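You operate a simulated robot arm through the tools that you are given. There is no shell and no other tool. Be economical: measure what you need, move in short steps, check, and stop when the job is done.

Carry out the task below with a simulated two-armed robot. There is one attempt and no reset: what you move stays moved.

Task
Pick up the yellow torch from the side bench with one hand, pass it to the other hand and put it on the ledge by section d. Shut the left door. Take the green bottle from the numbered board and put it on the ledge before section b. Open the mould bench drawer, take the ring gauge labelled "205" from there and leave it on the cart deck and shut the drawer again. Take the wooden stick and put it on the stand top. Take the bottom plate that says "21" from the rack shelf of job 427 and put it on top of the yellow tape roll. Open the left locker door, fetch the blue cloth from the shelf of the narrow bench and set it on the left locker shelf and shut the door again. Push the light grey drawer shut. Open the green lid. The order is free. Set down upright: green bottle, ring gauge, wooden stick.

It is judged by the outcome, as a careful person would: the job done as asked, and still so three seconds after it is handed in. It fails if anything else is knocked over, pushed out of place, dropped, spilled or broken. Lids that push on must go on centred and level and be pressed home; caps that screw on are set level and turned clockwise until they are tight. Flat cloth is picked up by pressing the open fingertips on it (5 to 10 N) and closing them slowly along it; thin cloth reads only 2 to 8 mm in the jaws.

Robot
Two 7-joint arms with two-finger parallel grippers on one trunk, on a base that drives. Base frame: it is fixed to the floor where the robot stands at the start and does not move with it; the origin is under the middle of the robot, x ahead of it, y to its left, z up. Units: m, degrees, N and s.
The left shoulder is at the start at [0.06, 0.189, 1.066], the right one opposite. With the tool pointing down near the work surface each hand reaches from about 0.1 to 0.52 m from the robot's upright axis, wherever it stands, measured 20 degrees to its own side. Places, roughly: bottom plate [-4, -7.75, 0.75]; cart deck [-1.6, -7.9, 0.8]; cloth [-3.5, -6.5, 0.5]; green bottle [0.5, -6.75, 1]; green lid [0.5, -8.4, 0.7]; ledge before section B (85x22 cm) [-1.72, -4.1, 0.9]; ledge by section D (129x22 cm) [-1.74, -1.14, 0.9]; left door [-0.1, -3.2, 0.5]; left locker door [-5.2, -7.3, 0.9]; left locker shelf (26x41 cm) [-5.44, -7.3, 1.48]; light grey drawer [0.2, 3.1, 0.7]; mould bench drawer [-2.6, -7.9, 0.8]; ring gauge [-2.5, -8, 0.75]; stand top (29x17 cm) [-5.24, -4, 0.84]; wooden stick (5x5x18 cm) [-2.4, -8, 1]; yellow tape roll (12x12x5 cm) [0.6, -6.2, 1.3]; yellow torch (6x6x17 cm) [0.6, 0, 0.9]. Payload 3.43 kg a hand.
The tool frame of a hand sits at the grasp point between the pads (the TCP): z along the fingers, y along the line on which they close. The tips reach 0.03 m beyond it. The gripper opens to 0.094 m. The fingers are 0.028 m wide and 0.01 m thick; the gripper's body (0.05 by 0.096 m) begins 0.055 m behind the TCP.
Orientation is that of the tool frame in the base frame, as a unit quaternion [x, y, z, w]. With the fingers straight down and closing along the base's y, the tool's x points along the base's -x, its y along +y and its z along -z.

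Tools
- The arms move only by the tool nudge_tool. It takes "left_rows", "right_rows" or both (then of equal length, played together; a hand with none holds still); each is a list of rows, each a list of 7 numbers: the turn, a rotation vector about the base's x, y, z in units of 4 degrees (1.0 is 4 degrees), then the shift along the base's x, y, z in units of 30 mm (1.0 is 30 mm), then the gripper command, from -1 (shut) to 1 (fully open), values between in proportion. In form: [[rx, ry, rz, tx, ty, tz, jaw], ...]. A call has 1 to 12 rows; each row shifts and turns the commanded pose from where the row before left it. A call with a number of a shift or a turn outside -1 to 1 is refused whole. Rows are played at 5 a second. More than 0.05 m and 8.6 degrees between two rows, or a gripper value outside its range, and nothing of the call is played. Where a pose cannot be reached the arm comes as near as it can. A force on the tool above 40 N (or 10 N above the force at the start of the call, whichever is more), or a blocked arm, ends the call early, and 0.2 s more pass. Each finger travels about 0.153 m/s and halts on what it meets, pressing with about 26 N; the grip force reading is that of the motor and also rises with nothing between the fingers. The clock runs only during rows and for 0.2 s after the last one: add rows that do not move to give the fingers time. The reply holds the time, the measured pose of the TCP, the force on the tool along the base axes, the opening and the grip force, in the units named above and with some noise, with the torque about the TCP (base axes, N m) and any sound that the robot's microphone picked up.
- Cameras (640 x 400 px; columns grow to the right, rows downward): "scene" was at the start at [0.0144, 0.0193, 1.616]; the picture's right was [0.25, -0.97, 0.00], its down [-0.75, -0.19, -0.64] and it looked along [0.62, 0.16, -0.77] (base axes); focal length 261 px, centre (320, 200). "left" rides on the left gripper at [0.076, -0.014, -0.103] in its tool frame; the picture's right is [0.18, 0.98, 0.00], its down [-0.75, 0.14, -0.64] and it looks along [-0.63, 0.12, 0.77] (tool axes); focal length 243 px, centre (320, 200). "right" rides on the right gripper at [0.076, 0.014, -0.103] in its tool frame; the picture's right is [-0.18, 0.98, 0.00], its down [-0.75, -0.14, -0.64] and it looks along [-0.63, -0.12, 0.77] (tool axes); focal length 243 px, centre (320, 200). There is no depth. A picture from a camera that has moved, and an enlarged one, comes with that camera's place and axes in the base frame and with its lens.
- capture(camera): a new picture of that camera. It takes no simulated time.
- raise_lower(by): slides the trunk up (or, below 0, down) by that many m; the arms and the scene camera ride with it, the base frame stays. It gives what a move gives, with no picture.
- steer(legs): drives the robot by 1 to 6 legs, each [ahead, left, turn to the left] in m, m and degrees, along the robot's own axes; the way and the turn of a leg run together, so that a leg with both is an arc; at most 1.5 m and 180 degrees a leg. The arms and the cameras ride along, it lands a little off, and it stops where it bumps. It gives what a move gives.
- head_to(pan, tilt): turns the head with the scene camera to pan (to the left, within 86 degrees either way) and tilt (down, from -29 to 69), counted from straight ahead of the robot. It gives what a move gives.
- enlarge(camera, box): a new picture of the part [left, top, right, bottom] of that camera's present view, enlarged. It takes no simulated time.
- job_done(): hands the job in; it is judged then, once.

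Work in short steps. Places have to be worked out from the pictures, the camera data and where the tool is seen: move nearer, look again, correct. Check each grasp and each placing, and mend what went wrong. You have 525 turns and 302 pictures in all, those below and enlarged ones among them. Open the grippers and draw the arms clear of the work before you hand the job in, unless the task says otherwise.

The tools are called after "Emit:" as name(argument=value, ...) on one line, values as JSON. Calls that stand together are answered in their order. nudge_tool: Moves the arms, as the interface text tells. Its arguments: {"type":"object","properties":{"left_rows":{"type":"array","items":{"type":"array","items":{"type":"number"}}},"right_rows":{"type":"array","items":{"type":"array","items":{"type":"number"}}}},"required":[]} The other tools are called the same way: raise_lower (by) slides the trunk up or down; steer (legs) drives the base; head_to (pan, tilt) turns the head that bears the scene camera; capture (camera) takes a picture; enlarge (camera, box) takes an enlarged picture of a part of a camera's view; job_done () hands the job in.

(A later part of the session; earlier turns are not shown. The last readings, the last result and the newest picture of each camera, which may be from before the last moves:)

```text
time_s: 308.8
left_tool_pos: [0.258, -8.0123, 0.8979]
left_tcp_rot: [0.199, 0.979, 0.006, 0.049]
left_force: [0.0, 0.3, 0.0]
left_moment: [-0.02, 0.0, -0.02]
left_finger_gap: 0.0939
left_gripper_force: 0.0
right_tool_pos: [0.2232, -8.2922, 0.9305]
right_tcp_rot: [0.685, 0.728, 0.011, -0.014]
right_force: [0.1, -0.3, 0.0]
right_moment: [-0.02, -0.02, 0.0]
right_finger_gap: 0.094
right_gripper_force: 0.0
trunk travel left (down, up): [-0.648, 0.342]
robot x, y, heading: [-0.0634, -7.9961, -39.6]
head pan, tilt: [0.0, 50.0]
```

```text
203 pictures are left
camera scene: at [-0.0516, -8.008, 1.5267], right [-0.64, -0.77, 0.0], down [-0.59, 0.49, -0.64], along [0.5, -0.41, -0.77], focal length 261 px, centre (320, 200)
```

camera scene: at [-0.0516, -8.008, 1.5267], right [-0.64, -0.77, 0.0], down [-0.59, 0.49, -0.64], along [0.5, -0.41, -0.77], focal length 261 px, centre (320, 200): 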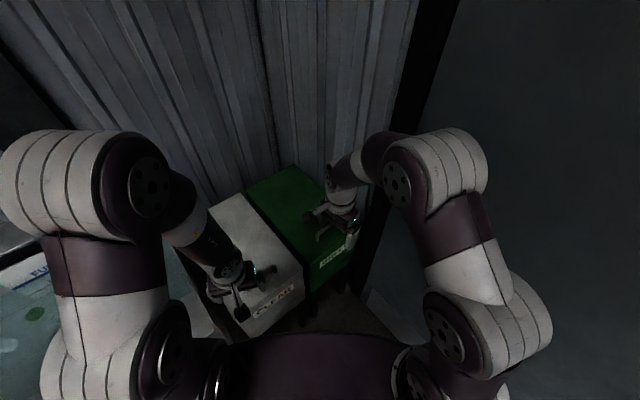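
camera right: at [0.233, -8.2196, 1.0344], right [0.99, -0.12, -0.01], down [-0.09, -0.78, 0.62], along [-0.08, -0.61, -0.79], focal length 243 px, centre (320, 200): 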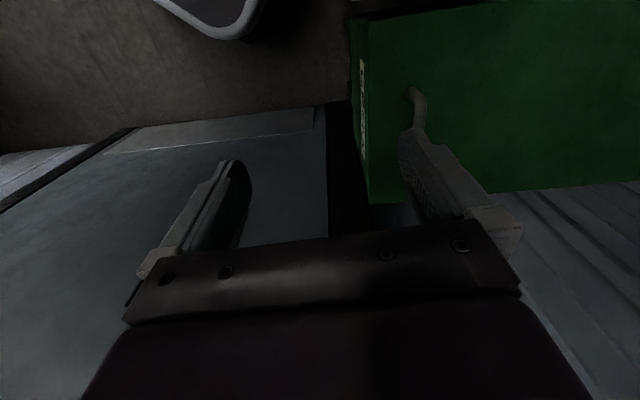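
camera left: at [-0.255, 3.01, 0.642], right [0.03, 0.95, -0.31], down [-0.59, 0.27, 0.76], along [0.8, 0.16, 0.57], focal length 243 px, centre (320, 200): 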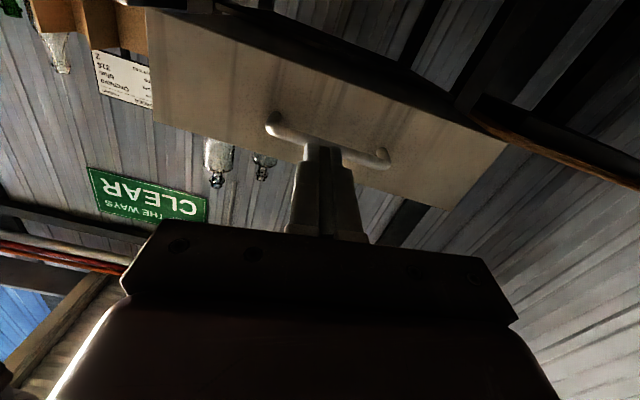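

Emit:
nudge_tool(right_rows=[[0, 0, 0, 0.8, -0.5, 0, 1], [0, 0, 0, 0.8, -0.5, 0, 1], [0, 0, 0, 0.8, -0.5, 0, 1], [0, 0, 0, 0.8, -0.5, -0.5, 1], [0, 0, 0, 0.66, -0.36, -0.5, 1], [0, 0, 0, 0, 0, -0.5, 1]])

Emit:
capture(camera="right")

Emit:
enlarge(camera="scene", box=[230, 130, 430, 290])

```text
time_s: 310.2
left_tool_pos: [0.2578, -8.0126, 0.8981]
left_tcp_rot: [0.198, 0.979, 0.006, 0.049]
left_force: [-0.3, -0.1, -0.3]
left_moment: [-0.03, -0.06, 0.01]
left_finger_gap: 0.0939
left_gripper_force: 0.1
right_tool_pos: [0.3398, -8.3636, 0.8851]
right_tcp_rot: [0.684, 0.729, 0.011, -0.013]
right_force: [0.4, -0.6, -0.1]
right_moment: [0.01, -0.01, 0.01]
right_finger_gap: 0.0939
right_gripper_force: 0.0
trunk travel left (down, up): [-0.648, 0.342]
robot x, y, heading: [-0.0652, -7.9983, -39.2]
head pan, tilt: [0.0, 50.0]
```

```text
202 pictures are left
camera right: at [0.3493, -8.2902, 0.9883], right [0.99, -0.12, -0.01], down [-0.09, -0.78, 0.62], along [-0.08, -0.61, -0.79], focal length 243 px, centre (320, 200)
```

right: 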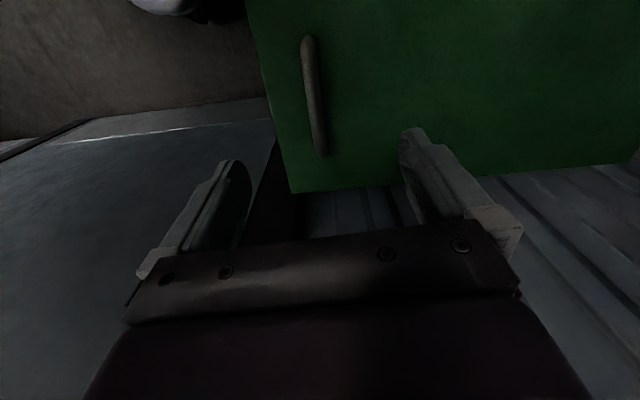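

```text
2.50 times, centred on (330, 210) of scene
camera zoom: at [-0.0519, -8.0079, 1.5267], right [-0.64, -0.77, 0.0], down [-0.59, 0.49, -0.64], along [0.5, -0.41, -0.77], focal length 653 px, centre (295, 175)
```

zoom: 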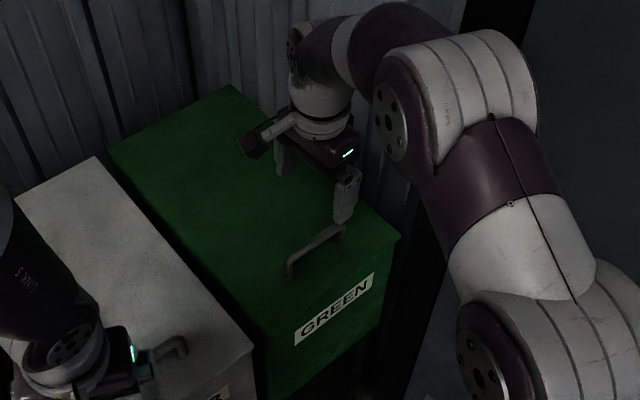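

Aligned over the bar. Descend to z≈0.748 and close.

Emit:
nudge_tool(right_rows=[[0, 0, 0, -0.1, 0, -1, 1], [0, 0, 0, 0, 0, -1, 1], [0, 0, 0, 0, 0, -1, 1], [0, 0, 0, 0, 0, -1, 1], [0, 0, 0, 0, 0, -0.5, 1], [0, 0, 0, 0, 0, 0, 0], [0, 0, 0, 0, 0, 0, -1], [0, 0, 0, 0, 0, 0, -1], [0, 0, 0, 0, 0, 0, -1]])

Emit:
capture(camera="right")

```text
time_s: 312.2
left_tool_pos: [0.2576, -8.0123, 0.8974]
left_tcp_rot: [0.198, 0.979, 0.006, 0.049]
left_force: [-0.1, 0.3, -0.3]
left_moment: [-0.02, 0.01, -0.02]
left_finger_gap: 0.0938
left_gripper_force: 0.1
right_tool_pos: [0.3337, -8.3625, 0.7491]
right_tcp_rot: [0.685, 0.729, 0.011, -0.014]
right_force: [-11.8, -0.9, 0.2]
right_moment: [0.36, 0.09, -1.16]
right_finger_gap: 0.019
right_gripper_force: 45.2
trunk travel left (down, up): [-0.648, 0.342]
robot x, y, heading: [-0.0693, -7.9983, -39.5]
head pan, tilt: [0.0, 50.0]
```

```text
200 pictures are left
camera right: at [0.344, -8.2895, 0.8541], right [0.99, -0.12, -0.01], down [-0.09, -0.78, 0.62], along [-0.08, -0.61, -0.79], focal length 243 px, centre (320, 200)
```

right: 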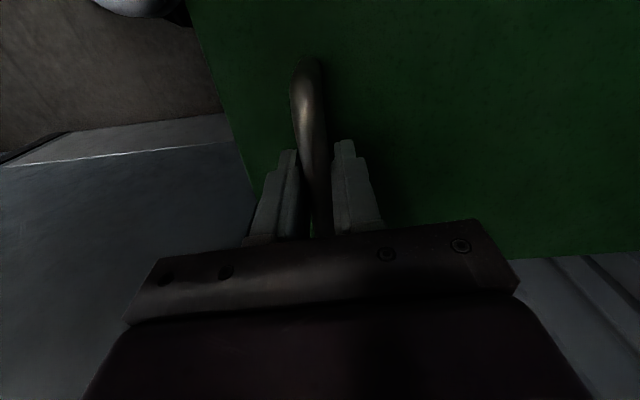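

Bar gripped. Lift along the hinge arc for the first 20°.

Emit:
nudge_tool(right_rows=[[0, 0, 0, 0.05, 0, 0.7, -1], [0, 0, 0, 0.12, 0, 0.76, -1], [0, 0, 0, 0.17, 0, 0.76, -1], [0, 0, 0, 0.22, 0, 0.73, -1], [0, 0, 0, 0.26, 0, 0.73, -1], [0, 0, 0, 0.3, 0, 0.73, -1]])

Emit:
capture(camera="scene")

```text
time_s: 313.7
left_tool_pos: [0.2618, -8.0132, 0.8953]
left_tcp_rot: [0.198, 0.979, 0.007, 0.046]
left_force: [-0.2, 0.7, 0.3]
left_moment: [-0.01, 0.01, -0.01]
left_finger_gap: 0.0937
left_gripper_force: 0.1
right_tool_pos: [0.3692, -8.362, 0.875]
right_tcp_rot: [0.685, 0.729, 0.015, -0.003]
right_force: [34.7, -8.9, -17.0]
right_moment: [-0.71, -0.02, -1.14]
right_finger_gap: 0.0193
right_gripper_force: 45.1
right hand out of reach, approached as far as the arm can: row 6
trunk travel left (down, up): [-0.648, 0.342]
robot x, y, heading: [-0.0613, -8.0017, -39.4]
head pan, tilt: [0.0, 50.0]
stopped in row 6 (right hand): the force on the tool passed its limit at 45 N (the readings are from after the stop); the commanded pose is now the measured one
```

```text
199 pictures are left
camera scene: at [-0.0452, -8.0107, 1.5263], right [-0.64, -0.77, 0.0], down [-0.59, 0.49, -0.64], along [0.49, -0.41, -0.77], focal length 261 px, centre (320, 200)
```

scene: 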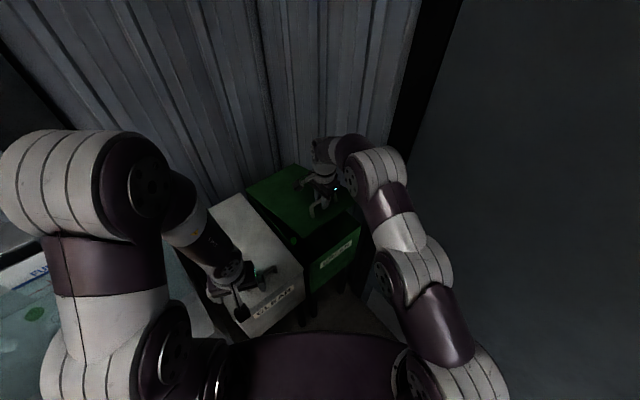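

Lid is ~20° up; the side force shows the arc wants more +x. Ease +x, and use the trunk to gain height.

Emit:
nudge_tool(right_rows=[[0, 0, 0, 0.4, 0, 0, -1], [0, 0, 0, 0.2, 0, 0, -1]])

Emit:
raise_lower(by=0.03)

```text
time_s: 314.3
left_tool_pos: [0.2582, -8.0161, 0.8973]
left_tcp_rot: [0.199, 0.979, 0.008, 0.048]
left_force: [-0.3, -0.5, 0.0]
left_moment: [-0.03, 0.0, 0.02]
left_finger_gap: 0.0938
left_gripper_force: 0.1
right_tool_pos: [0.3668, -8.3624, 0.8699]
right_tcp_rot: [0.686, 0.728, 0.013, -0.008]
right_force: [-3.9, -33.0, 0.6]
right_moment: [-0.13, -0.01, -1.01]
right_finger_gap: 0.0191
right_gripper_force: 45.0
right hand out of reach, approached as far as the arm can: row 1, 2
trunk travel left (down, up): [-0.648, 0.342]
robot x, y, heading: [-0.0645, -7.9973, -39.5]
head pan, tilt: [0.0, 50.0]
```

```text
time_s: 314.8
left_tool_pos: [0.2633, -8.0133, 0.9199]
left_tcp_rot: [0.198, 0.979, 0.006, 0.046]
left_force: [-0.2, -0.2, -0.5]
left_moment: [-0.02, -0.01, -0.02]
left_finger_gap: 0.0942
left_gripper_force: 0.1
right_tool_pos: [0.3782, -8.3588, 0.8926]
right_tcp_rot: [0.684, 0.729, 0.015, -0.001]
right_force: [26.0, -15.1, -14.9]
right_moment: [-0.92, -0.06, -1.09]
right_finger_gap: 0.0192
right_gripper_force: 44.9
trunk travel left (down, up): [-0.671, 0.319]
robot x, y, heading: [-0.0651, -7.9954, -39.3]
head pan, tilt: [0.0, 50.0]
stopped: the force on the tool passed its limit at 44 N (the readings are from after the stop); the commanded pose is now the measured one
```

Emit:
steer(legs=[[0.03, 0.02, 0]])

Emit:
raise_lower(by=0.03)

```text
time_s: 315.7
left_tool_pos: [0.2756, -8.014, 0.9229]
left_tcp_rot: [0.2, 0.979, 0.005, 0.05]
left_force: [0.1, -0.2, 0.2]
left_moment: [-0.02, 0.0, -0.01]
left_finger_gap: 0.094
left_gripper_force: 0.1
right_tool_pos: [0.378, -8.3585, 0.8937]
right_tcp_rot: [0.687, 0.727, 0.007, -0.016]
right_force: [-24.3, 3.7, 9.7]
right_moment: [-0.01, 0.23, -1.05]
right_finger_gap: 0.0191
right_gripper_force: 45.2
trunk travel left (down, up): [-0.671, 0.319]
robot x, y, heading: [-0.0424, -8.0005, -39.5]
head pan, tilt: [0.0, 50.0]
stopped in leg 1: the force on the tool passed its limit at 65 N (the readings are from after the stop); the commanded pose is now the measured one
```

```text
time_s: 316.5
left_tool_pos: [0.2836, -8.0148, 0.9492]
left_tcp_rot: [0.198, 0.979, 0.007, 0.046]
left_force: [-0.8, -0.4, -0.3]
left_moment: [0.02, -0.05, 0.0]
left_finger_gap: 0.0939
left_gripper_force: 0.1
right_tool_pos: [0.394, -8.3587, 0.9207]
right_tcp_rot: [0.685, 0.729, 0.01, -0.012]
right_force: [22.2, 2.0, -15.6]
right_moment: [-0.91, -0.11, -1.04]
right_finger_gap: 0.0192
right_gripper_force: 44.9
trunk travel left (down, up): [-0.701, 0.289]
robot x, y, heading: [-0.0428, -8.0014, -39.6]
head pan, tilt: [0.0, 50.0]
stopped: the force on the tool passed its limit at 43 N (the readings are from after the stop); the commanded pose is now the measured one
```

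Emit:
nudge_tool(right_rows=[[0, 0, 0, 0.4, 0, 0.3, -1], [0, 0, 0, 0.35, 0, 0.5, -1], [0, 0, 0, 0.35, 0, 0.5, -1]])

Emit:
raise_lower(by=0.03)

```text
time_s: 317.1
left_tool_pos: [0.2846, -8.0151, 0.9494]
left_tcp_rot: [0.198, 0.979, 0.007, 0.046]
left_force: [-0.4, -0.5, 1.2]
left_moment: [-0.03, 0.0, 0.0]
left_finger_gap: 0.0941
left_gripper_force: 0.0
right_tool_pos: [0.3933, -8.3579, 0.9205]
right_tcp_rot: [0.685, 0.729, 0.013, -0.008]
right_force: [21.4, -2.7, -14.3]
right_moment: [-0.69, -0.11, -1.14]
right_finger_gap: 0.0192
right_gripper_force: 45.1
right hand out of reach, approached as far as the arm can: row 1, 2
trunk travel left (down, up): [-0.701, 0.289]
robot x, y, heading: [-0.041, -8.0016, -39.3]
head pan, tilt: [0.0, 50.0]
stopped in row 2 (right hand): the force on the tool passed its limit at 52 N (the readings are from after the stop); the commanded pose is now the measured one
```

```text
time_s: 317.4
left_tool_pos: [0.2845, -8.0156, 0.9539]
left_tcp_rot: [0.198, 0.979, 0.008, 0.045]
left_force: [0.1, 0.4, -0.1]
left_moment: [0.0, -0.02, 0.02]
left_finger_gap: 0.0939
left_gripper_force: 0.0
right_tool_pos: [0.3961, -8.3581, 0.9257]
right_tcp_rot: [0.685, 0.728, 0.014, -0.005]
right_force: [24.2, -3.0, -16.8]
right_moment: [-0.81, -0.06, -1.17]
right_finger_gap: 0.019
right_gripper_force: 44.8
trunk travel left (down, up): [-0.706, 0.284]
robot x, y, heading: [-0.0456, -8.0, -39.5]
head pan, tilt: [0.0, 50.0]
stopped: the force on the tool passed its limit at 47 N (the readings are from after the stop); the commanded pose is now the measured one
```

Right arm is at its reach limit at ~27°. Now bring the left hand in from the +y side under the lid: first yaw it straight, close it, and tip its fingers toward −y.

Emit:
nudge_tool(left_rows=[[0, 0, 1, 0.3, 0.3, 0.3, -1], [0, 0, 1, 0.3, 0.3, 0.3, -1], [0, 0, 1, 0.3, 0.3, 0.3, -1], [0, 0, 1, 0.3, 0, 0, -1], [0, 0, 1, 0.3, 0, 0, -1], [-1, 0, 0.7, 0.3, 0, 0, -1], [-1, 0, 0, 0.3, 0, 0, -1], [-1, 0, 0, 0.3, 0, 0, -1], [-1, 0, 0, 0.3, 0, 0, -1], [-1, 0, 0, 0.3, 0, 0, -1], [-1, 0, 0, 0.3, 0, 0, -1], [-1, 0, 0, 0.3, 0, 0, -1]])

Emit:
capture(camera="scene")

```text
time_s: 320.0
left_tool_pos: [0.3879, -7.9934, 0.9638]
left_tcp_rot: [-0.017, 0.983, -0.162, 0.085]
left_force: [-0.6, -0.6, 0.6]
left_moment: [0.0, -0.03, 0.03]
left_finger_gap: 0.0
left_gripper_force: 25.7
left hand out of reach, approached as far as the arm can: row 6, 7, 8
right_tool_pos: [0.3966, -8.3579, 0.9247]
right_tcp_rot: [0.685, 0.729, 0.012, -0.009]
right_force: [27.8, -2.9, -19.4]
right_moment: [-0.02, -0.02, -1.06]
right_finger_gap: 0.0192
right_gripper_force: 45.1
trunk travel left (down, up): [-0.706, 0.284]
robot x, y, heading: [-0.0427, -7.998, -39.4]
head pan, tilt: [0.0, 50.0]
```

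```text
198 pictures are left
camera scene: at [-0.0208, -8.0134, 1.5843], right [-0.63, -0.77, 0.0], down [-0.6, 0.49, -0.64], along [0.49, -0.41, -0.77], focal length 261 px, centre (320, 200)
```

scene: 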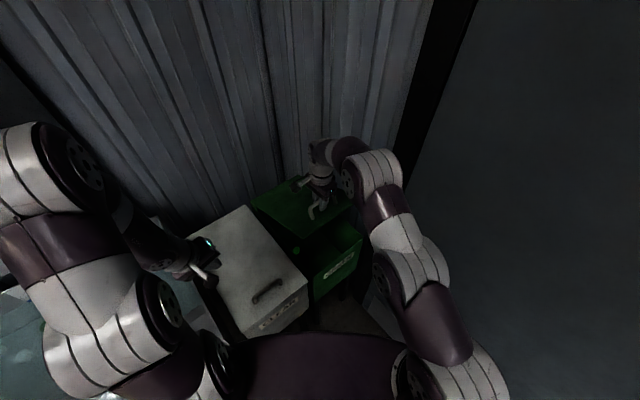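

Emit:
nudge_tool(left_rows=[[-1, 0, 0, 0.1, 0, 0, -1], [-1, 0, 0, 0.1, 0, 0, -1], [-1, 0, 0, 0.1, 0, 0, -1], [-1, 0, 0, 0.1, 0, -0.3, -1], [-1, 0, 0, 0.1, 0, -0.3, -1], [-1, 0, 0, 0.1, 0, -0.3, -1], [-1, 0, 0, 0.1, 0, -0.3, -1], [-1, 0, 0, 0.1, 0, -0.3, -1], [-1, 0, 0, 0.1, 0, -0.3, -1], [-1, 0, 0, 0.1, 0, -0.3, -1], [-1, 0, 0, 0.1, 0, -0.3, -1], [-1, 0, 0, 0.1, 0, -0.3, -1]])

Emit:
capture(camera="scene")

Emit:
capture(camera="left")

```text
time_s: 321.8
left_tool_pos: [0.4168, -7.993, 0.9255]
left_tcp_rot: [-0.037, 0.903, -0.419, 0.084]
left_force: [1.4, -4.4, 13.0]
left_moment: [1.77, 0.67, -0.04]
left_finger_gap: 0.0
left_gripper_force: 26.6
right_tool_pos: [0.3963, -8.3592, 0.9245]
right_tcp_rot: [0.685, 0.728, 0.016, -0.007]
right_force: [17.7, -3.5, -14.4]
right_moment: [0.16, -0.1, -1.12]
right_finger_gap: 0.0191
right_gripper_force: 45.1
trunk travel left (down, up): [-0.706, 0.284]
robot x, y, heading: [-0.0424, -8.0031, -39.4]
head pan, tilt: [0.0, 50.0]
stopped in row 8 (left hand): the force on the tool passed its limit at 69 N (the readings are from after the stop); the commanded pose is now the measured one
```

```text
197 pictures are left
camera scene: at [-0.0237, -8.0145, 1.5846], right [-0.63, -0.77, 0.0], down [-0.59, 0.49, -0.64], along [0.49, -0.41, -0.77], focal length 261 px, centre (320, 200)
```

scene: 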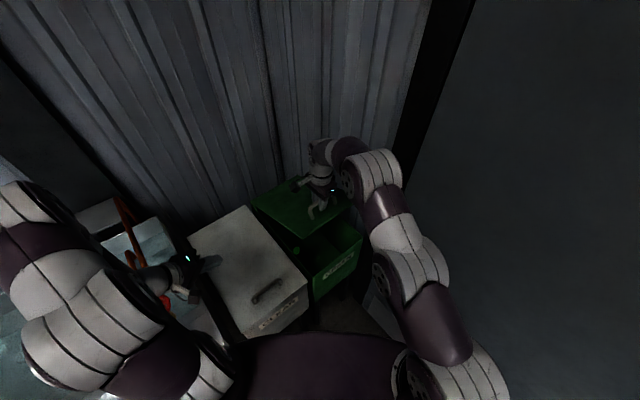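

```text
196 pictures are left
camera left: at [0.3234, -7.9361, 0.9923], right [-0.18, 0.61, -0.77], down [0.62, 0.68, 0.39], along [0.76, -0.41, -0.5], focal length 243 px, centre (320, 200)
```

left: 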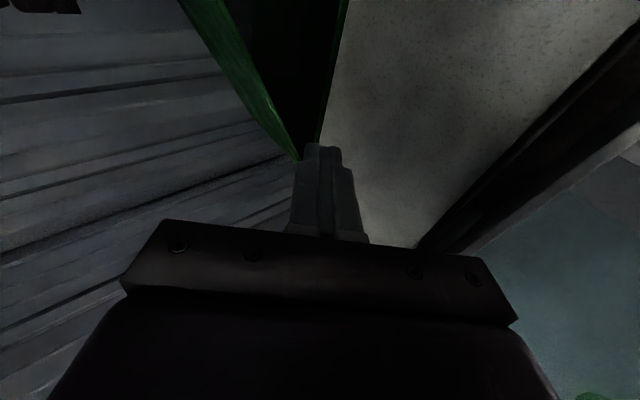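

The left wrist brushed the sink's pipework. Move it away toward −y (over the white bin) before continuing.

Emit:
nudge_tool(left_rows=[[0, 0, 0, 0, -0.7, 0.3, -1], [0, 0, 0, 0, -0.7, 0, -1], [0, 0, 0, 0, -0.7, 0, -1], [0, 0, 0, 0, -0.5, 0, -1]])

Emit:
capture(camera="left")

Emit:
enlarge(camera="scene", box=[60, 130, 400, 340])

```text
time_s: 322.8
left_tool_pos: [0.4144, -8.0716, 0.9342]
left_tcp_rot: [-0.039, 0.903, -0.42, 0.083]
left_force: [0.8, -0.6, 1.0]
left_moment: [0.0, 0.02, 0.02]
left_finger_gap: 0.0002
left_gripper_force: 25.7
right_tool_pos: [0.3966, -8.3578, 0.925]
right_tcp_rot: [0.685, 0.728, 0.013, -0.008]
right_force: [21.0, -10.7, -14.7]
right_moment: [-0.19, -0.05, -1.05]
right_finger_gap: 0.0187
right_gripper_force: 45.2
trunk travel left (down, up): [-0.706, 0.284]
robot x, y, heading: [-0.0442, -7.9995, -39.5]
head pan, tilt: [0.0, 50.0]
```

```text
195 pictures are left
camera left: at [0.3232, -8.0139, 1.0003], right [-0.18, 0.61, -0.77], down [0.62, 0.68, 0.39], along [0.76, -0.41, -0.5], focal length 243 px, centre (320, 200)
```

left: 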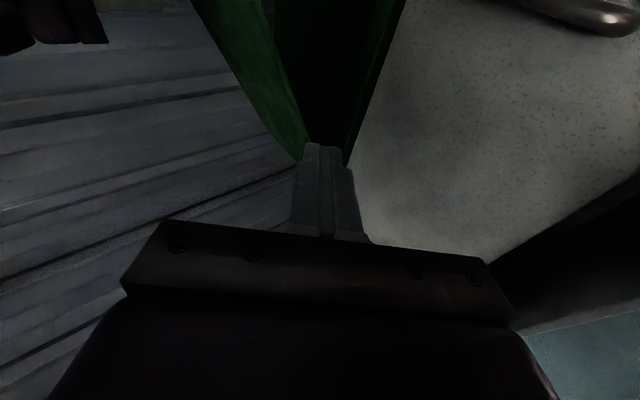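

```text
1.88 times, centred on (230, 235) of scene
camera zoom: at [-0.0227, -8.0143, 1.5843], right [-0.63, -0.77, 0.0], down [-0.59, 0.49, -0.64], along [0.49, -0.41, -0.77], focal length 492 px, centre (489, 134)
```

zoom: 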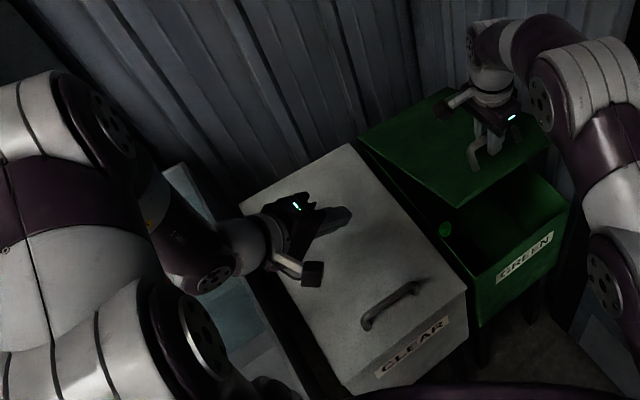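

Emit:
nudge_tool(left_rows=[[-1, 0, 0, 0.1, -0.4, -0.3, -1], [-1, 0, 0, 0.1, -0.4, -0.3, -1], [-1, 0, 0, 0.1, -0.4, -0.5, -1], [-1, 0, 0, 0.1, -0.2, -0.5, -1], [-1, 0, 0, 0.1, 0, -0.6, -1], [-1, 0, 0, 0.1, 0, -0.6, -1]])

Emit:
capture(camera="left")

Emit:
enlarge(camera="scene", box=[60, 130, 400, 340])

```text
time_s: 324.2
left_tool_pos: [0.4533, -8.2104, 0.904]
left_tcp_rot: [-0.06, 0.828, -0.552, 0.079]
left_force: [-0.2, -0.4, 0.4]
left_moment: [-0.02, 0.02, -0.03]
left_finger_gap: 0.0001
left_gripper_force: 26.2
left hand out of reach, approached as far as the arm can: row 3, 4, 5, 6
right_tool_pos: [0.3929, -8.3578, 0.9269]
right_tcp_rot: [0.686, 0.728, 0.014, -0.007]
right_force: [5.0, -7.5, -5.8]
right_moment: [0.75, -0.08, -1.24]
right_finger_gap: 0.015
right_gripper_force: 44.8
trunk travel left (down, up): [-0.706, 0.284]
robot x, y, heading: [-0.0418, -8.0006, -39.5]
head pan, tilt: [0.0, 50.0]
```

```text
193 pictures are left
camera left: at [0.3606, -8.1384, 0.9514], right [-0.19, 0.34, -0.92], down [0.61, 0.78, 0.16], along [0.77, -0.53, -0.36], focal length 243 px, centre (320, 200)
```

left: 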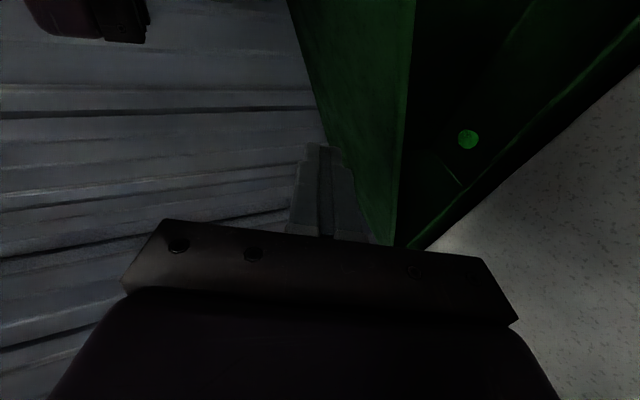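

```text
1.88 times, centred on (230, 235) of scene
camera zoom: at [-0.0272, -8.0127, 1.5844], right [-0.63, -0.77, 0.0], down [-0.59, 0.49, -0.64], along [0.5, -0.41, -0.77], focal length 492 px, centre (489, 134)
```

zoom: 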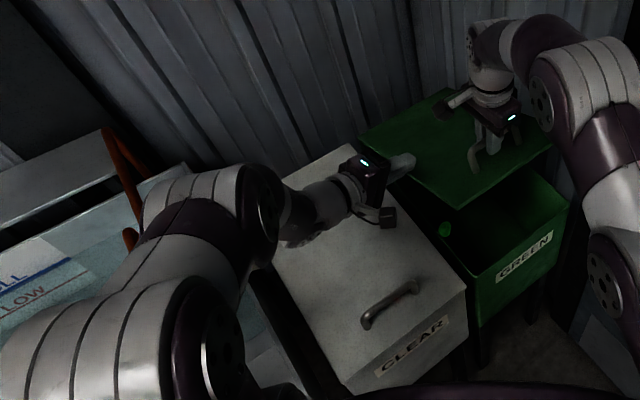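

Left hand is above the lid edge; step back +y, drop below the lid's side edge, then go in.

Emit:
nudge_tool(left_rows=[[0, 0, 0, -0.3, 0.8, 0, -1], [0, 0, 0, -0.3, 0.8, 0, -1], [0, 0, 0, 0, 0.8, -0.5, -1], [0, 0, 0, 0, 0.2, -0.8, -1], [0, 0, 0, 0, 0, -0.8, -1], [0, 0, 0, 0, 0, -0.8, -1]])

Emit:
enlarge(camera="scene", box=[60, 130, 400, 340])

```text
time_s: 325.6
left_tool_pos: [0.4526, -8.2122, 0.8764]
left_tcp_rot: [-0.063, 0.831, -0.547, 0.08]
left_force: [-0.5, -0.6, 0.9]
left_moment: [-0.01, -0.05, 0.01]
left_finger_gap: 0.0
left_gripper_force: 25.5
left hand out of reach, approached as far as the arm can: row 1, 2, 3, 4, 5, 6
right_tool_pos: [0.3932, -8.3573, 0.9261]
right_tcp_rot: [0.685, 0.728, 0.014, -0.007]
right_force: [3.6, -5.9, -3.6]
right_moment: [0.04, -0.02, -1.31]
right_finger_gap: 0.0147
right_gripper_force: 45.0
trunk travel left (down, up): [-0.706, 0.284]
robot x, y, heading: [-0.0485, -7.9965, -39.5]
head pan, tilt: [0.0, 50.0]
```

```text
1.88 times, centred on (230, 235) of scene
camera zoom: at [-0.0274, -8.0124, 1.5844], right [-0.63, -0.77, 0.0], down [-0.59, 0.49, -0.64], along [0.5, -0.41, -0.77], focal length 492 px, centre (489, 134)
```

zoom: 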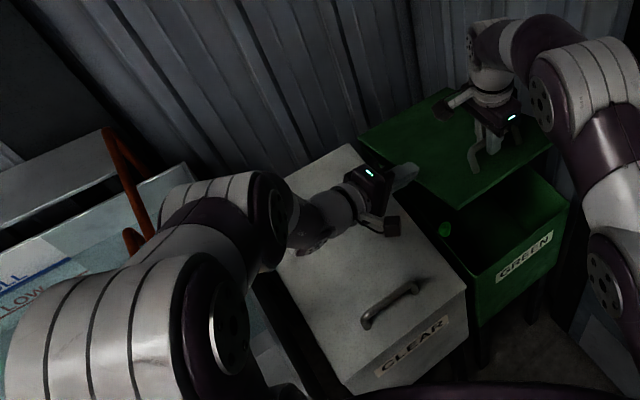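

Emit:
nudge_tool(left_rows=[[0, 0, 0, 0.3, 0, -0.8, -1], [0, 0, 0, 0.3, 0, -0.8, -1], [0, 0, 0, 0, 0, -0.5, -1]])

Emit:
enlarge(camera="scene", box=[60, 130, 400, 340])

Emit:
capture(camera="left")

```text
time_s: 326.1
left_tool_pos: [0.4662, -8.215, 0.8523]
left_tcp_rot: [-0.057, 0.826, -0.554, 0.083]
left_force: [-0.3, 0.4, 0.5]
left_moment: [0.02, 0.0, 0.0]
left_finger_gap: 0.0002
left_gripper_force: 25.7
right_tool_pos: [0.3883, -8.3562, 0.9226]
right_tcp_rot: [0.686, 0.727, 0.011, -0.013]
right_force: [-3.0, -1.5, -1.5]
right_moment: [0.16, 0.04, -1.36]
right_finger_gap: 0.0148
right_gripper_force: 45.3
trunk travel left (down, up): [-0.706, 0.284]
robot x, y, heading: [-0.0432, -8.0015, -39.4]
head pan, tilt: [0.0, 50.0]
stopped in row 2 (left hand): the force on the tool passed its limit at 46 N (the readings are from after the stop); the commanded pose is now the measured one
```

```text
1.88 times, centred on (230, 235) of scene
camera zoom: at [-0.0291, -8.011, 1.5845], right [-0.64, -0.77, 0.0], down [-0.59, 0.49, -0.64], along [0.5, -0.41, -0.77], focal length 492 px, centre (489, 134)
```

zoom: 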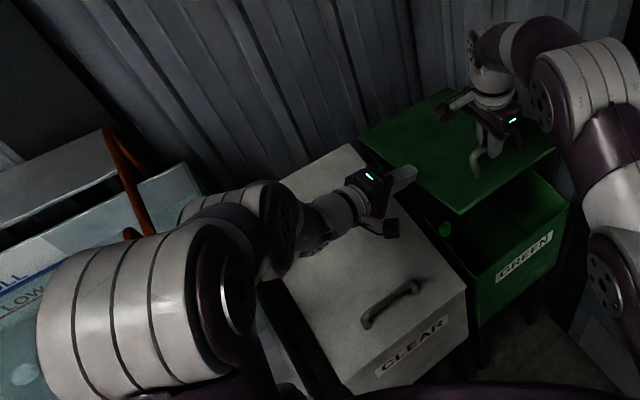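

```text
189 pictures are left
camera left: at [0.3726, -8.1421, 0.8978], right [-0.18, 0.34, -0.92], down [0.61, 0.78, 0.16], along [0.77, -0.53, -0.35], focal length 243 px, centre (320, 200)
```

left: 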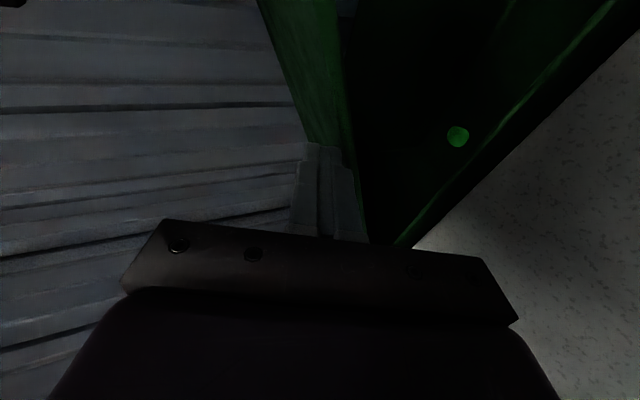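

The left hand can't get under from the side in this pose. Retract it upward, then lower the lid back; I'll reposition so the left hand lifts the handle and the right fist pushes from the front.

Emit:
nudge_tool(left_rows=[[0, 0, 0, 0, 0, 0.8, -1], [0.5, 0, 0, 0, 0, 0.8, -1], [1, 0, 0, 0, 0.2, 0.5, -1], [1, 0, 0, 0, 0.2, 0.3, -1], [1, 0, 0, 0, 0.2, 0.2, -1], [1, 0, 0, 0, 0.2, 0.2, -1], [1, 0, 0, 0, 0.2, 0.2, -1], [1, 0, 0, 0, 0.2, 0.2, -1], [1, 0, 0, 0, 0, 0, -1], [1, 0, 0, 0, 0, 0, -1], [1, 0, 0, 0, 0, 0, -1], [1, 0, 0, 0, 0, 0, -1]])

Emit:
nudge_tool(right_rows=[[0, 0, 0, -0.3, 0, -0.6, -1], [0, 0, 0, -0.3, 0, -0.7, -1], [0, 0, 0, -0.25, 0, -0.7, -1], [0, 0, 0, -0.2, 0, -0.7, -1]])

Emit:
enlarge(camera="scene", box=[60, 130, 400, 340])

```text
time_s: 328.7
left_tool_pos: [0.4658, -8.1784, 0.9483]
left_tcp_rot: [-0.024, 0.97, -0.222, 0.1]
left_force: [-0.2, 0.4, -0.3]
left_moment: [-0.01, -0.01, -0.01]
left_finger_gap: 0.0
left_gripper_force: 26.0
right_tool_pos: [0.387, -8.3556, 0.9233]
right_tcp_rot: [0.685, 0.728, 0.011, -0.012]
right_force: [-5.4, -4.4, 1.8]
right_moment: [-0.21, 0.09, -1.24]
right_finger_gap: 0.015
right_gripper_force: 45.6
trunk travel left (down, up): [-0.706, 0.284]
robot x, y, heading: [-0.041, -8.0002, -39.4]
head pan, tilt: [0.0, 50.0]
```

```text
time_s: 329.7
left_tool_pos: [0.4605, -8.1799, 0.9501]
left_tcp_rot: [-0.023, 0.97, -0.221, 0.1]
left_force: [0.4, -0.5, -0.5]
left_moment: [0.05, 0.04, -0.03]
left_finger_gap: 0.0
left_gripper_force: 26.0
right_tool_pos: [0.3519, -8.3564, 0.8423]
right_tcp_rot: [0.686, 0.727, 0.011, -0.013]
right_force: [-34.3, -11.0, 9.0]
right_moment: [-0.3, 0.6, -1.14]
right_finger_gap: 0.0151
right_gripper_force: 45.5
trunk travel left (down, up): [-0.706, 0.284]
robot x, y, heading: [-0.0438, -7.9997, -39.5]
head pan, tilt: [0.0, 50.0]
```

```text
1.88 times, centred on (230, 235) of scene
camera zoom: at [-0.0363, -8.0117, 1.5846], right [-0.64, -0.77, 0.0], down [-0.59, 0.49, -0.65], along [0.5, -0.41, -0.76], focal length 492 px, centre (489, 134)
```

zoom: 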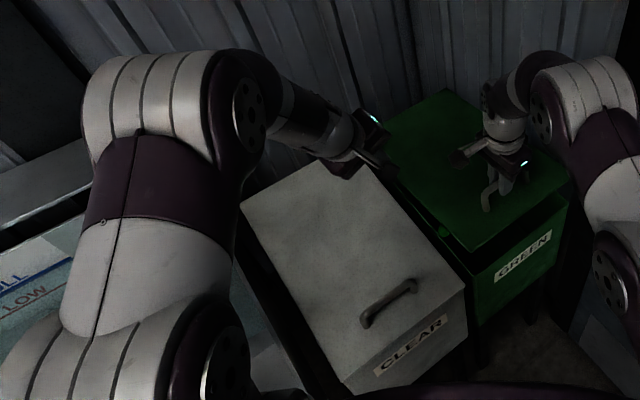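

Emit:
nudge_tool(right_rows=[[0, 0, 0, -0.4, 0, -0.3, -1], [0, 0, 0, -0.1, 0, -0.7, -1], [0, 0, 0, 0, 0, 0, -1], [0, 0, 0, 0, 0, 0, 0.2], [0, 0, 0, 0, 0, 0, 0.2], [0, 0, 0, 0, 0, 0, 0.2]])

Emit:
enlarge(camera="scene", box=[60, 130, 400, 340])

Emit:
capture(camera="right")

```text
time_s: 331.1
left_tool_pos: [0.4656, -8.1784, 0.9468]
left_tcp_rot: [-0.024, 0.97, -0.221, 0.098]
left_force: [-0.7, -0.5, 0.5]
left_moment: [-0.01, 0.02, -0.02]
left_finger_gap: 0.0003
left_gripper_force: 26.3
right_tool_pos: [0.3427, -8.3555, 0.8119]
right_tcp_rot: [0.685, 0.728, 0.01, -0.011]
right_force: [-0.3, 0.7, 0.3]
right_moment: [0.01, 0.0, 0.01]
right_finger_gap: 0.0563
right_gripper_force: 0.2
trunk travel left (down, up): [-0.706, 0.284]
robot x, y, heading: [-0.0415, -8.0003, -39.3]
head pan, tilt: [0.0, 50.0]
```

```text
1.88 times, centred on (230, 235) of scene
camera zoom: at [-0.0285, -8.0107, 1.5844], right [-0.63, -0.77, 0.0], down [-0.59, 0.49, -0.64], along [0.5, -0.41, -0.77], focal length 492 px, centre (489, 134)
```

zoom: 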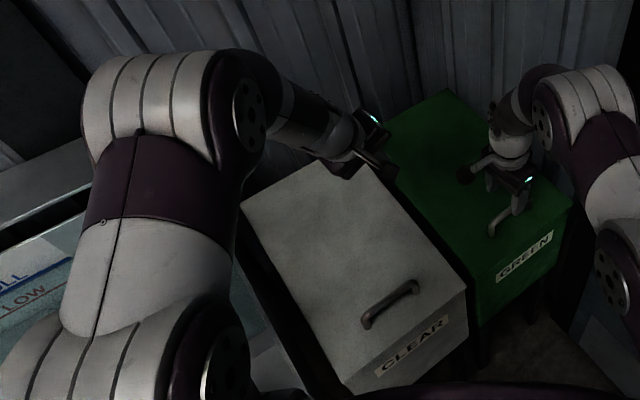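

```text
186 pictures are left
camera right: at [0.3523, -8.2825, 0.9162], right [0.99, -0.12, -0.01], down [-0.09, -0.78, 0.62], along [-0.08, -0.61, -0.79], focal length 243 px, centre (320, 200)
```

right: 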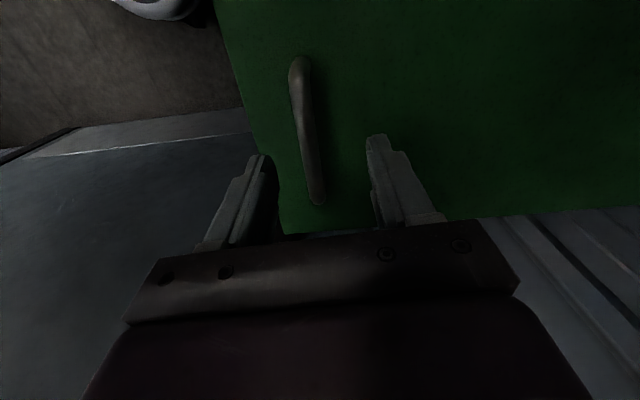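

The lid falls shut when released, so I need two hands: right lifts, left fist pushes from the front with its camera to the side. First lift the right hand off, and re-orient the left hand (level, then yaw +50°).

Emit:
nudge_tool(left_rows=[[1, 0.5, 0, -0.6, 0.3, 0.3, -1], [1, 0.5, 0, -0.6, 0.3, 0.3, -1], [1, 0.5, 0, -0.6, 0.3, 0, -1], [1, 0.5, 0, -0.6, 0.3, 0, -1], [1, 0.5, 0, -0.6, 0.2, 0, -1], [1, 0.4, 0, -0.6, 0.2, 0, -1], [0.4, 0, 1, -0.6, 0.2, 0, -1], [0, 0, 1, -0.6, 0, 0, -1], [0, 0, 1, -0.4, 0, 0, -1], [0, 0, 1, -0.4, 0, 0, -1], [0, 0, 1, -0.4, 0, 0, -1], [0, 0, 1, -0.4, 0, 0, -1]], right_rows=[[0, 0, 0, 0, 0, 0, 1], [0, 0, 0, 0, 0, 0.5, 1], [0, 0, 0, 0, 0, 0.5, 1], [0, 0, 0, 0, 0, 0.5, 1], [0, 0, 0, 0, 0, 0, 1], [0, 0, 0, 0, 0, 0, 1], [0, 0, 0, 0, 0, 0, 1], [0, 0, 0, 0, 0, 0, 1], [0, 0, 0, 0, 0, 0, 1], [0, 0, 0, 0, 0, 0, 1], [0, 0, 0, 0, 0, 0, 1], [0, 0, 0, 0, 0, 0, 1]])

Emit:
nudge_tool(left_rows=[[0, 0, 1, 0, 0, 0, -1], [0, 0, 1, 0, 0, 0, -1], [0, 0, 1, 0, 0, 0, -1], [0, 0, 1, 0, 0, 0, -1], [0, 0, 1, 0, 0, 0, -1], [0, 0, 1, 0, 0, 0, -1], [0, 0, 0.5, 0, 0, 0, -1]])

Emit:
capture(camera="scene")

```text
time_s: 333.7
left_tool_pos: [0.2734, -8.1256, 0.9653]
left_tcp_rot: [-0.234, 0.972, 0.003, 0.004]
left_force: [0.8, 0.2, -0.1]
left_moment: [0.0, 0.0, -0.02]
left_finger_gap: 0.0
left_gripper_force: 25.9
right_tool_pos: [0.3417, -8.3552, 0.8553]
right_tcp_rot: [0.685, 0.729, 0.01, -0.011]
right_force: [0.7, 0.2, 0.5]
right_moment: [0.05, 0.01, 0.07]
right_finger_gap: 0.0939
right_gripper_force: 0.0
trunk travel left (down, up): [-0.706, 0.284]
robot x, y, heading: [-0.0455, -7.9985, -39.4]
head pan, tilt: [0.0, 50.0]
```

```text
time_s: 335.3
left_tool_pos: [0.2749, -8.1244, 0.966]
left_tcp_rot: [-0.447, 0.895, 0.004, 0.003]
left_force: [0.6, -0.9, -0.2]
left_moment: [-0.02, 0.01, 0.0]
left_finger_gap: 0.0002
left_gripper_force: 26.1
right_tool_pos: [0.3415, -8.356, 0.8559]
right_tcp_rot: [0.685, 0.728, 0.011, -0.012]
right_force: [0.2, 0.3, -0.3]
right_moment: [0.0, 0.0, 0.01]
right_finger_gap: 0.0942
right_gripper_force: 0.2
trunk travel left (down, up): [-0.706, 0.284]
robot x, y, heading: [-0.0427, -7.9997, -39.6]
head pan, tilt: [0.0, 50.0]
```

```text
185 pictures are left
camera scene: at [-0.0288, -8.0108, 1.5844], right [-0.63, -0.77, 0.0], down [-0.59, 0.49, -0.64], along [0.5, -0.41, -0.77], focal length 261 px, centre (320, 200)
```

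scene: 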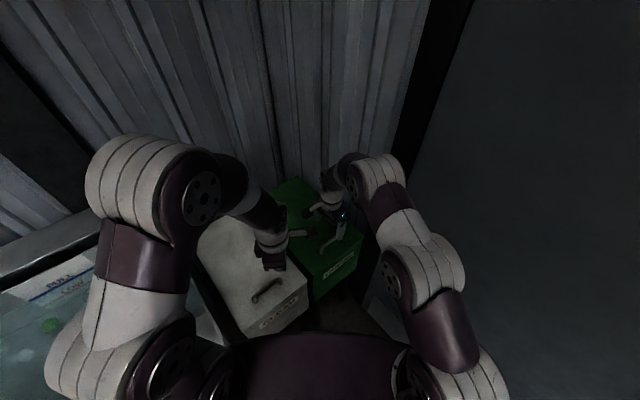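

Better plan: the left hand will grip the lid's front edge while the right holds the handle. Reposition the robot a bit closer and straighter first.

Emit:
steer(legs=[[0, 0, 20], [0.09, -0.12, 0]])

Emit:
capture(camera="scene")

Emit:
capture(camera="right")

```text
time_s: 337.8
left_tool_pos: [0.3385, -8.1561, 0.9648]
left_tcp_rot: [-0.593, 0.805, 0.004, 0.003]
left_force: [0.2, 0.4, 0.6]
left_moment: [0.02, 0.03, 0.03]
left_finger_gap: 0.0
left_gripper_force: 25.9
right_tool_pos: [0.4829, -8.3486, 0.8562]
right_tcp_rot: [0.551, 0.835, 0.008, -0.014]
right_force: [0.1, -0.9, 0.2]
right_moment: [0.02, 0.0, -0.02]
right_finger_gap: 0.0941
right_gripper_force: 0.0
trunk travel left (down, up): [-0.706, 0.284]
robot x, y, heading: [-0.0001, -8.1467, -19.6]
head pan, tilt: [0.0, 50.0]
```

```text
184 pictures are left
camera scene: at [0.017, -8.151, 1.5845], right [-0.34, -0.94, 0.0], down [-0.72, 0.26, -0.64], along [0.61, -0.22, -0.77], focal length 261 px, centre (320, 200)
```

scene: 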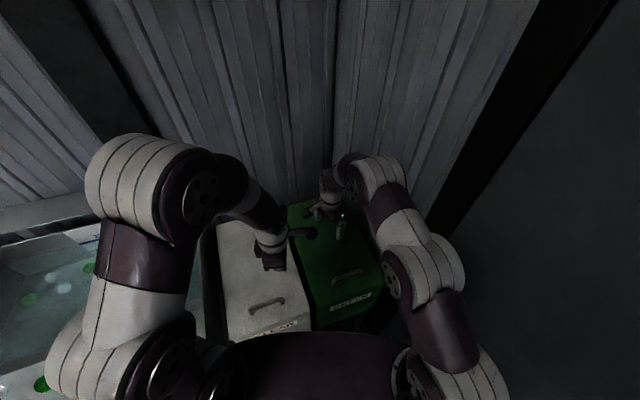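

```text
183 pictures are left
camera right: at [0.4671, -8.2777, 0.9599], right [0.98, 0.22, -0.01], down [0.18, -0.77, 0.62], along [0.13, -0.6, -0.79], focal length 243 px, centre (320, 200)
```

right: 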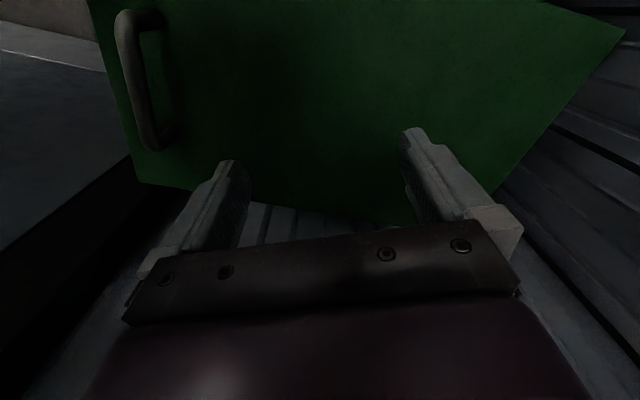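

Back off 12 cm to give the left hand room, then regrip the handle with the right while re-orienting the left.

Emit:
steer(legs=[[-0.12, 0, 0]])

Emit:
nudge_tool(left_rows=[[0, 0, 1, 0, 0, 0, 1], [0, 0, 1, 0, 0, 0, 1], [0, 0, 1, 0, 0, 0, 1], [0, 0, 1, 0.3, 0, 0, 1], [0, -1, 0.3, 0.3, 0, 0, 1], [0, -1, 0, 0.3, 0, 0, 1], [0, -1, 0, 0.3, 0, 0, 1], [0, -1, 0, 0.3, 0, 0, 1], [0, -1, 0, 0.3, 0, 0, 1]], right_rows=[[0, 0, -1, -0.1, -0.4, 0, 1], [0, 0, -1, -0.1, -0.4, 0, 1], [0, 0, -1, -0.1, -0.4, 0, 1], [0, 0, -1, -0.1, -0.4, 0, 1], [0, 0, -1, -0.1, -0.1, 0, 1], [0, 0, -0.8, 0, 0, 0, 1], [0, 0, 0, 0, 0, 0, 1], [0, 0, 0, 0, 0, 0, 1], [0, 0, 0, 0, 0, 0, 1]])

Emit:
capture(camera="right")

Emit:
capture(camera="scene")

```text
time_s: 339.0
left_tool_pos: [0.2281, -8.1154, 0.9652]
left_tcp_rot: [-0.593, 0.805, 0.004, 0.003]
left_force: [-0.6, -0.2, 0.1]
left_moment: [-0.01, 0.02, -0.02]
left_finger_gap: 0.0
left_gripper_force: 26.0
right_tool_pos: [0.3719, -8.3099, 0.8554]
right_tcp_rot: [0.55, 0.835, 0.008, -0.012]
right_force: [0.2, 0.1, -0.2]
right_moment: [0.05, -0.04, 0.02]
right_finger_gap: 0.0939
right_gripper_force: 0.0
trunk travel left (down, up): [-0.706, 0.284]
robot x, y, heading: [-0.1113, -8.1076, -19.7]
head pan, tilt: [0.0, 50.0]
```

```text
time_s: 341.0
left_tool_pos: [0.2824, -8.1151, 0.9668]
left_tcp_rot: [0.697, -0.696, 0.118, -0.124]
left_force: [0.0, 0.5, 0.2]
left_moment: [0.0, -0.02, -0.03]
left_finger_gap: 0.0939
left_gripper_force: 0.1
right_tool_pos: [0.3558, -8.3614, 0.8562]
right_tcp_rot: [0.707, 0.707, 0.011, -0.011]
right_force: [-0.5, 0.2, -0.3]
right_moment: [0.05, 0.02, 0.0]
right_finger_gap: 0.0939
right_gripper_force: 0.1
trunk travel left (down, up): [-0.706, 0.284]
robot x, y, heading: [-0.1091, -8.107, -19.8]
head pan, tilt: [0.0, 50.0]
```

```text
182 pictures are left
camera right: at [0.3698, -8.2878, 0.9602], right [0.98, -0.18, -0.01], down [-0.14, -0.77, 0.62], along [-0.12, -0.61, -0.79], focal length 243 px, centre (320, 200)
```

right: 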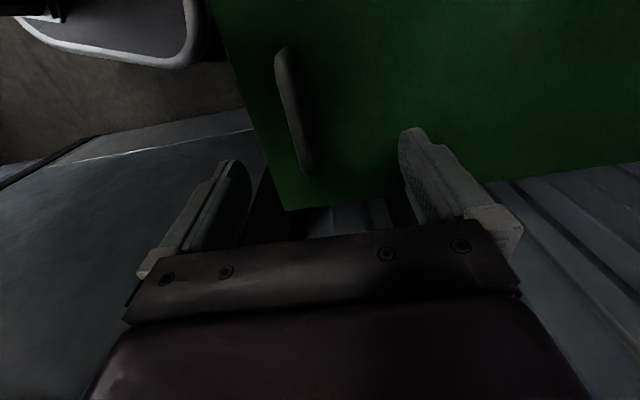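

```text
181 pictures are left
camera scene: at [-0.095, -8.1105, 1.5845], right [-0.34, -0.94, 0.0], down [-0.72, 0.26, -0.64], along [0.61, -0.22, -0.77], focal length 261 px, centre (320, 200)
```

scene: 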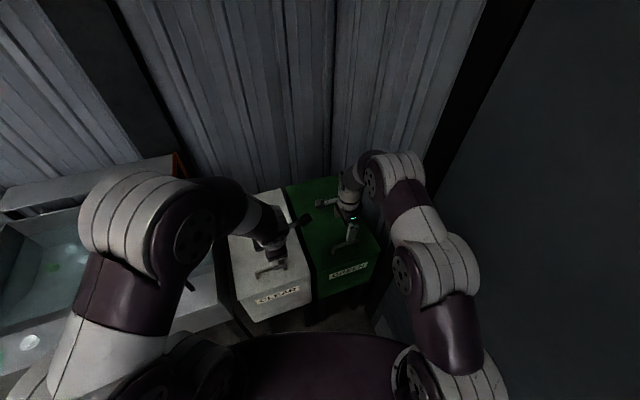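

Emit:
nudge_tool(right_rows=[[0, 0, 0, -0.7, 0, -0.5, 1], [0, 0, 0, 0, 0, -1, 1], [0, 0, 0, 0, 0, -1, 1], [0, 0, 0, 0, 0, -1, 1], [0, 0, 0, 0, 0, 0, 1], [0, 0, 0, 0, 0, 0, 0], [0, 0, 0, 0, 0, 0, -1], [0, 0, 0, 0, 0, 0, -1], [0, 0, 0, 0, 0, 0, -1]], left_rows=[[0, -1, 0, 0.1, 0, 0, 1], [0, -1, 0, 0.1, 0, 0, 1], [0, -1, 0, 0.1, 0, 0, 1], [0, -1, 0, 0.1, 0, 0, 1], [0, -1, 0, 0, 0, 0, 1], [0, -1, 0, 0, 0, 0, 1], [0, -1, 0, 0, 0, 0, 1], [0, -1, 0, 0, 0, 0, 1], [0, -1, 0, 0, 0, 0, 1]])

Emit:
capture(camera="scene")

```text
time_s: 343.0
left_tool_pos: [0.4828, -8.1574, 1.0808]
left_tcp_rot: [-0.626, 0.628, -0.322, 0.33]
left_force: [-0.5, -0.1, 0.2]
left_moment: [0.0, 0.04, 0.0]
left_finger_gap: 0.0941
left_gripper_force: 0.1
left hand out of reach, approached as far as the arm can: row 1, 2, 3, 4, 5, 6, 7, 8, 9
right_tool_pos: [0.3344, -8.3593, 0.7498]
right_tcp_rot: [0.707, 0.707, 0.012, -0.011]
right_force: [-4.0, 0.5, -0.9]
right_moment: [0.02, 0.0, 0.09]
right_finger_gap: 0.0183
right_gripper_force: 45.0
trunk travel left (down, up): [-0.706, 0.284]
robot x, y, heading: [-0.1133, -8.1038, -19.7]
head pan, tilt: [0.0, 50.0]
```

```text
180 pictures are left
camera scene: at [-0.0953, -8.1108, 1.5844], right [-0.34, -0.94, 0.0], down [-0.72, 0.26, -0.64], along [0.61, -0.22, -0.77], focal length 261 px, centre (320, 200)
```

scene: 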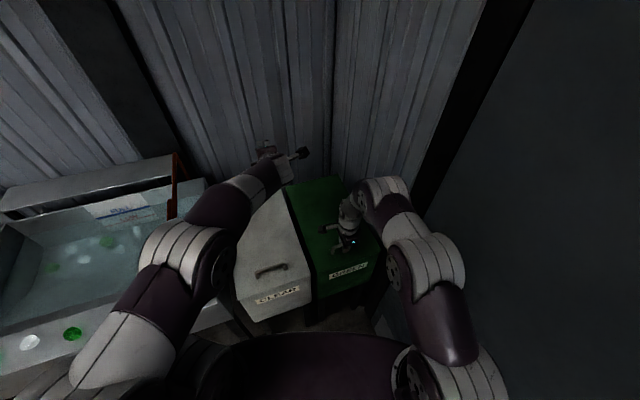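

The left hand can't point forward that close in. New approach: robot closer so the right hand can lift the lid to ~60°, then the left fist (pointing forward, natural roll) slides under. Release the handle and roll the left hand about its finger axis.

Emit:
nudge_tool(right_rows=[[0, 0, 0, 0, 0, 0, 1], [0, 0, 0, 0, 0, 0, 1], [0, 0, 0, 0, 0, 0.8, 1], [0, 0, 0, 0, 0, 0.8, 1], [0, 0, 0, 0, 0, 0.8, 1], [0, 0, 0, 0, 0, 0.8, 1], [0, 0, 0, 0, 0, 0, 1], [0, 0, 0, 0, 0, 0, 1], [0, 0, 0, 0, 0, 0, 1], [0, 0, 0, 0, 0, 0, 1], [0, 0, 0, 0, 0, 0, 1]], left_rows=[[0.83, 0, -0.56, 0, 0, 0, -1], [0.83, 0, -0.56, 0, 0.2, 0, -1], [0.83, 0, -0.56, 0, 0.2, 0, -1], [0.83, 0, -0.56, 0, 0.2, 0, -1], [0.83, 0, -0.56, 0, 0.2, 0, -1], [0.83, 0, -0.56, 0, 0.2, 0, -1], [0.83, 0, -0.56, 0, 0.2, 0, -1], [0.83, 0, -0.56, 0, 0, 0, -1], [0.83, 0, -0.56, 0, 0, 0, -1], [0.83, 0, -0.56, 0, 0, 0, -1], [0.83, 0, -0.56, 0, 0, 0, -1]])

Emit:
nudge_tool(left_rows=[[0.83, 0, -0.56, 0, 0, 0, -1], [0.83, 0, -0.56, 0, 0, 0, -1], [0.83, 0, -0.56, 0, 0, 0, -1], [0.83, 0, -0.56, 0, 0, 0, -1], [0.83, 0, -0.56, 0, 0, 0, -1], [0.83, 0, -0.56, 0, 0, 0, -1], [0.83, 0, -0.56, 0, 0, 0, -1], [0.83, 0, -0.56, 0, 0, 0, -1], [0.83, 0, -0.56, 0, 0, 0, -1], [0.83, 0, -0.56, 0, 0, 0, -1], [0.83, 0, -0.56, 0, 0, 0, -1]])

```text
time_s: 345.4
left_tool_pos: [0.488, -8.1232, 1.0795]
left_tcp_rot: [-0.345, 0.812, -0.18, 0.435]
left_force: [0.2, 0.9, -0.4]
left_moment: [0.03, 0.02, -0.01]
left_finger_gap: 0.0
left_gripper_force: 25.9
left hand out of reach, approached as far as the arm can: row 2
right_tool_pos: [0.3364, -8.3604, 0.847]
right_tcp_rot: [0.707, 0.707, 0.011, -0.011]
right_force: [-0.5, 0.7, -0.5]
right_moment: [-0.02, -0.01, 0.02]
right_finger_gap: 0.0939
right_gripper_force: 0.2
trunk travel left (down, up): [-0.706, 0.284]
robot x, y, heading: [-0.1127, -8.1069, -19.8]
head pan, tilt: [0.0, 50.0]
```

```text
time_s: 347.8
left_tool_pos: [0.4871, -8.1234, 1.0783]
left_tcp_rot: [-0.015, 0.881, -0.005, 0.474]
left_force: [0.4, -0.1, -0.3]
left_moment: [0.0, -0.01, -0.03]
left_finger_gap: 0.0
left_gripper_force: 25.8
right_tool_pos: [0.3359, -8.3611, 0.8466]
right_tcp_rot: [0.707, 0.707, 0.011, -0.011]
right_force: [0.9, -0.7, 0.0]
right_moment: [-0.01, -0.01, -0.02]
right_finger_gap: 0.0942
right_gripper_force: 0.1
trunk travel left (down, up): [-0.706, 0.284]
robot x, y, heading: [-0.1097, -8.1046, -19.9]
head pan, tilt: [0.0, 50.0]
```

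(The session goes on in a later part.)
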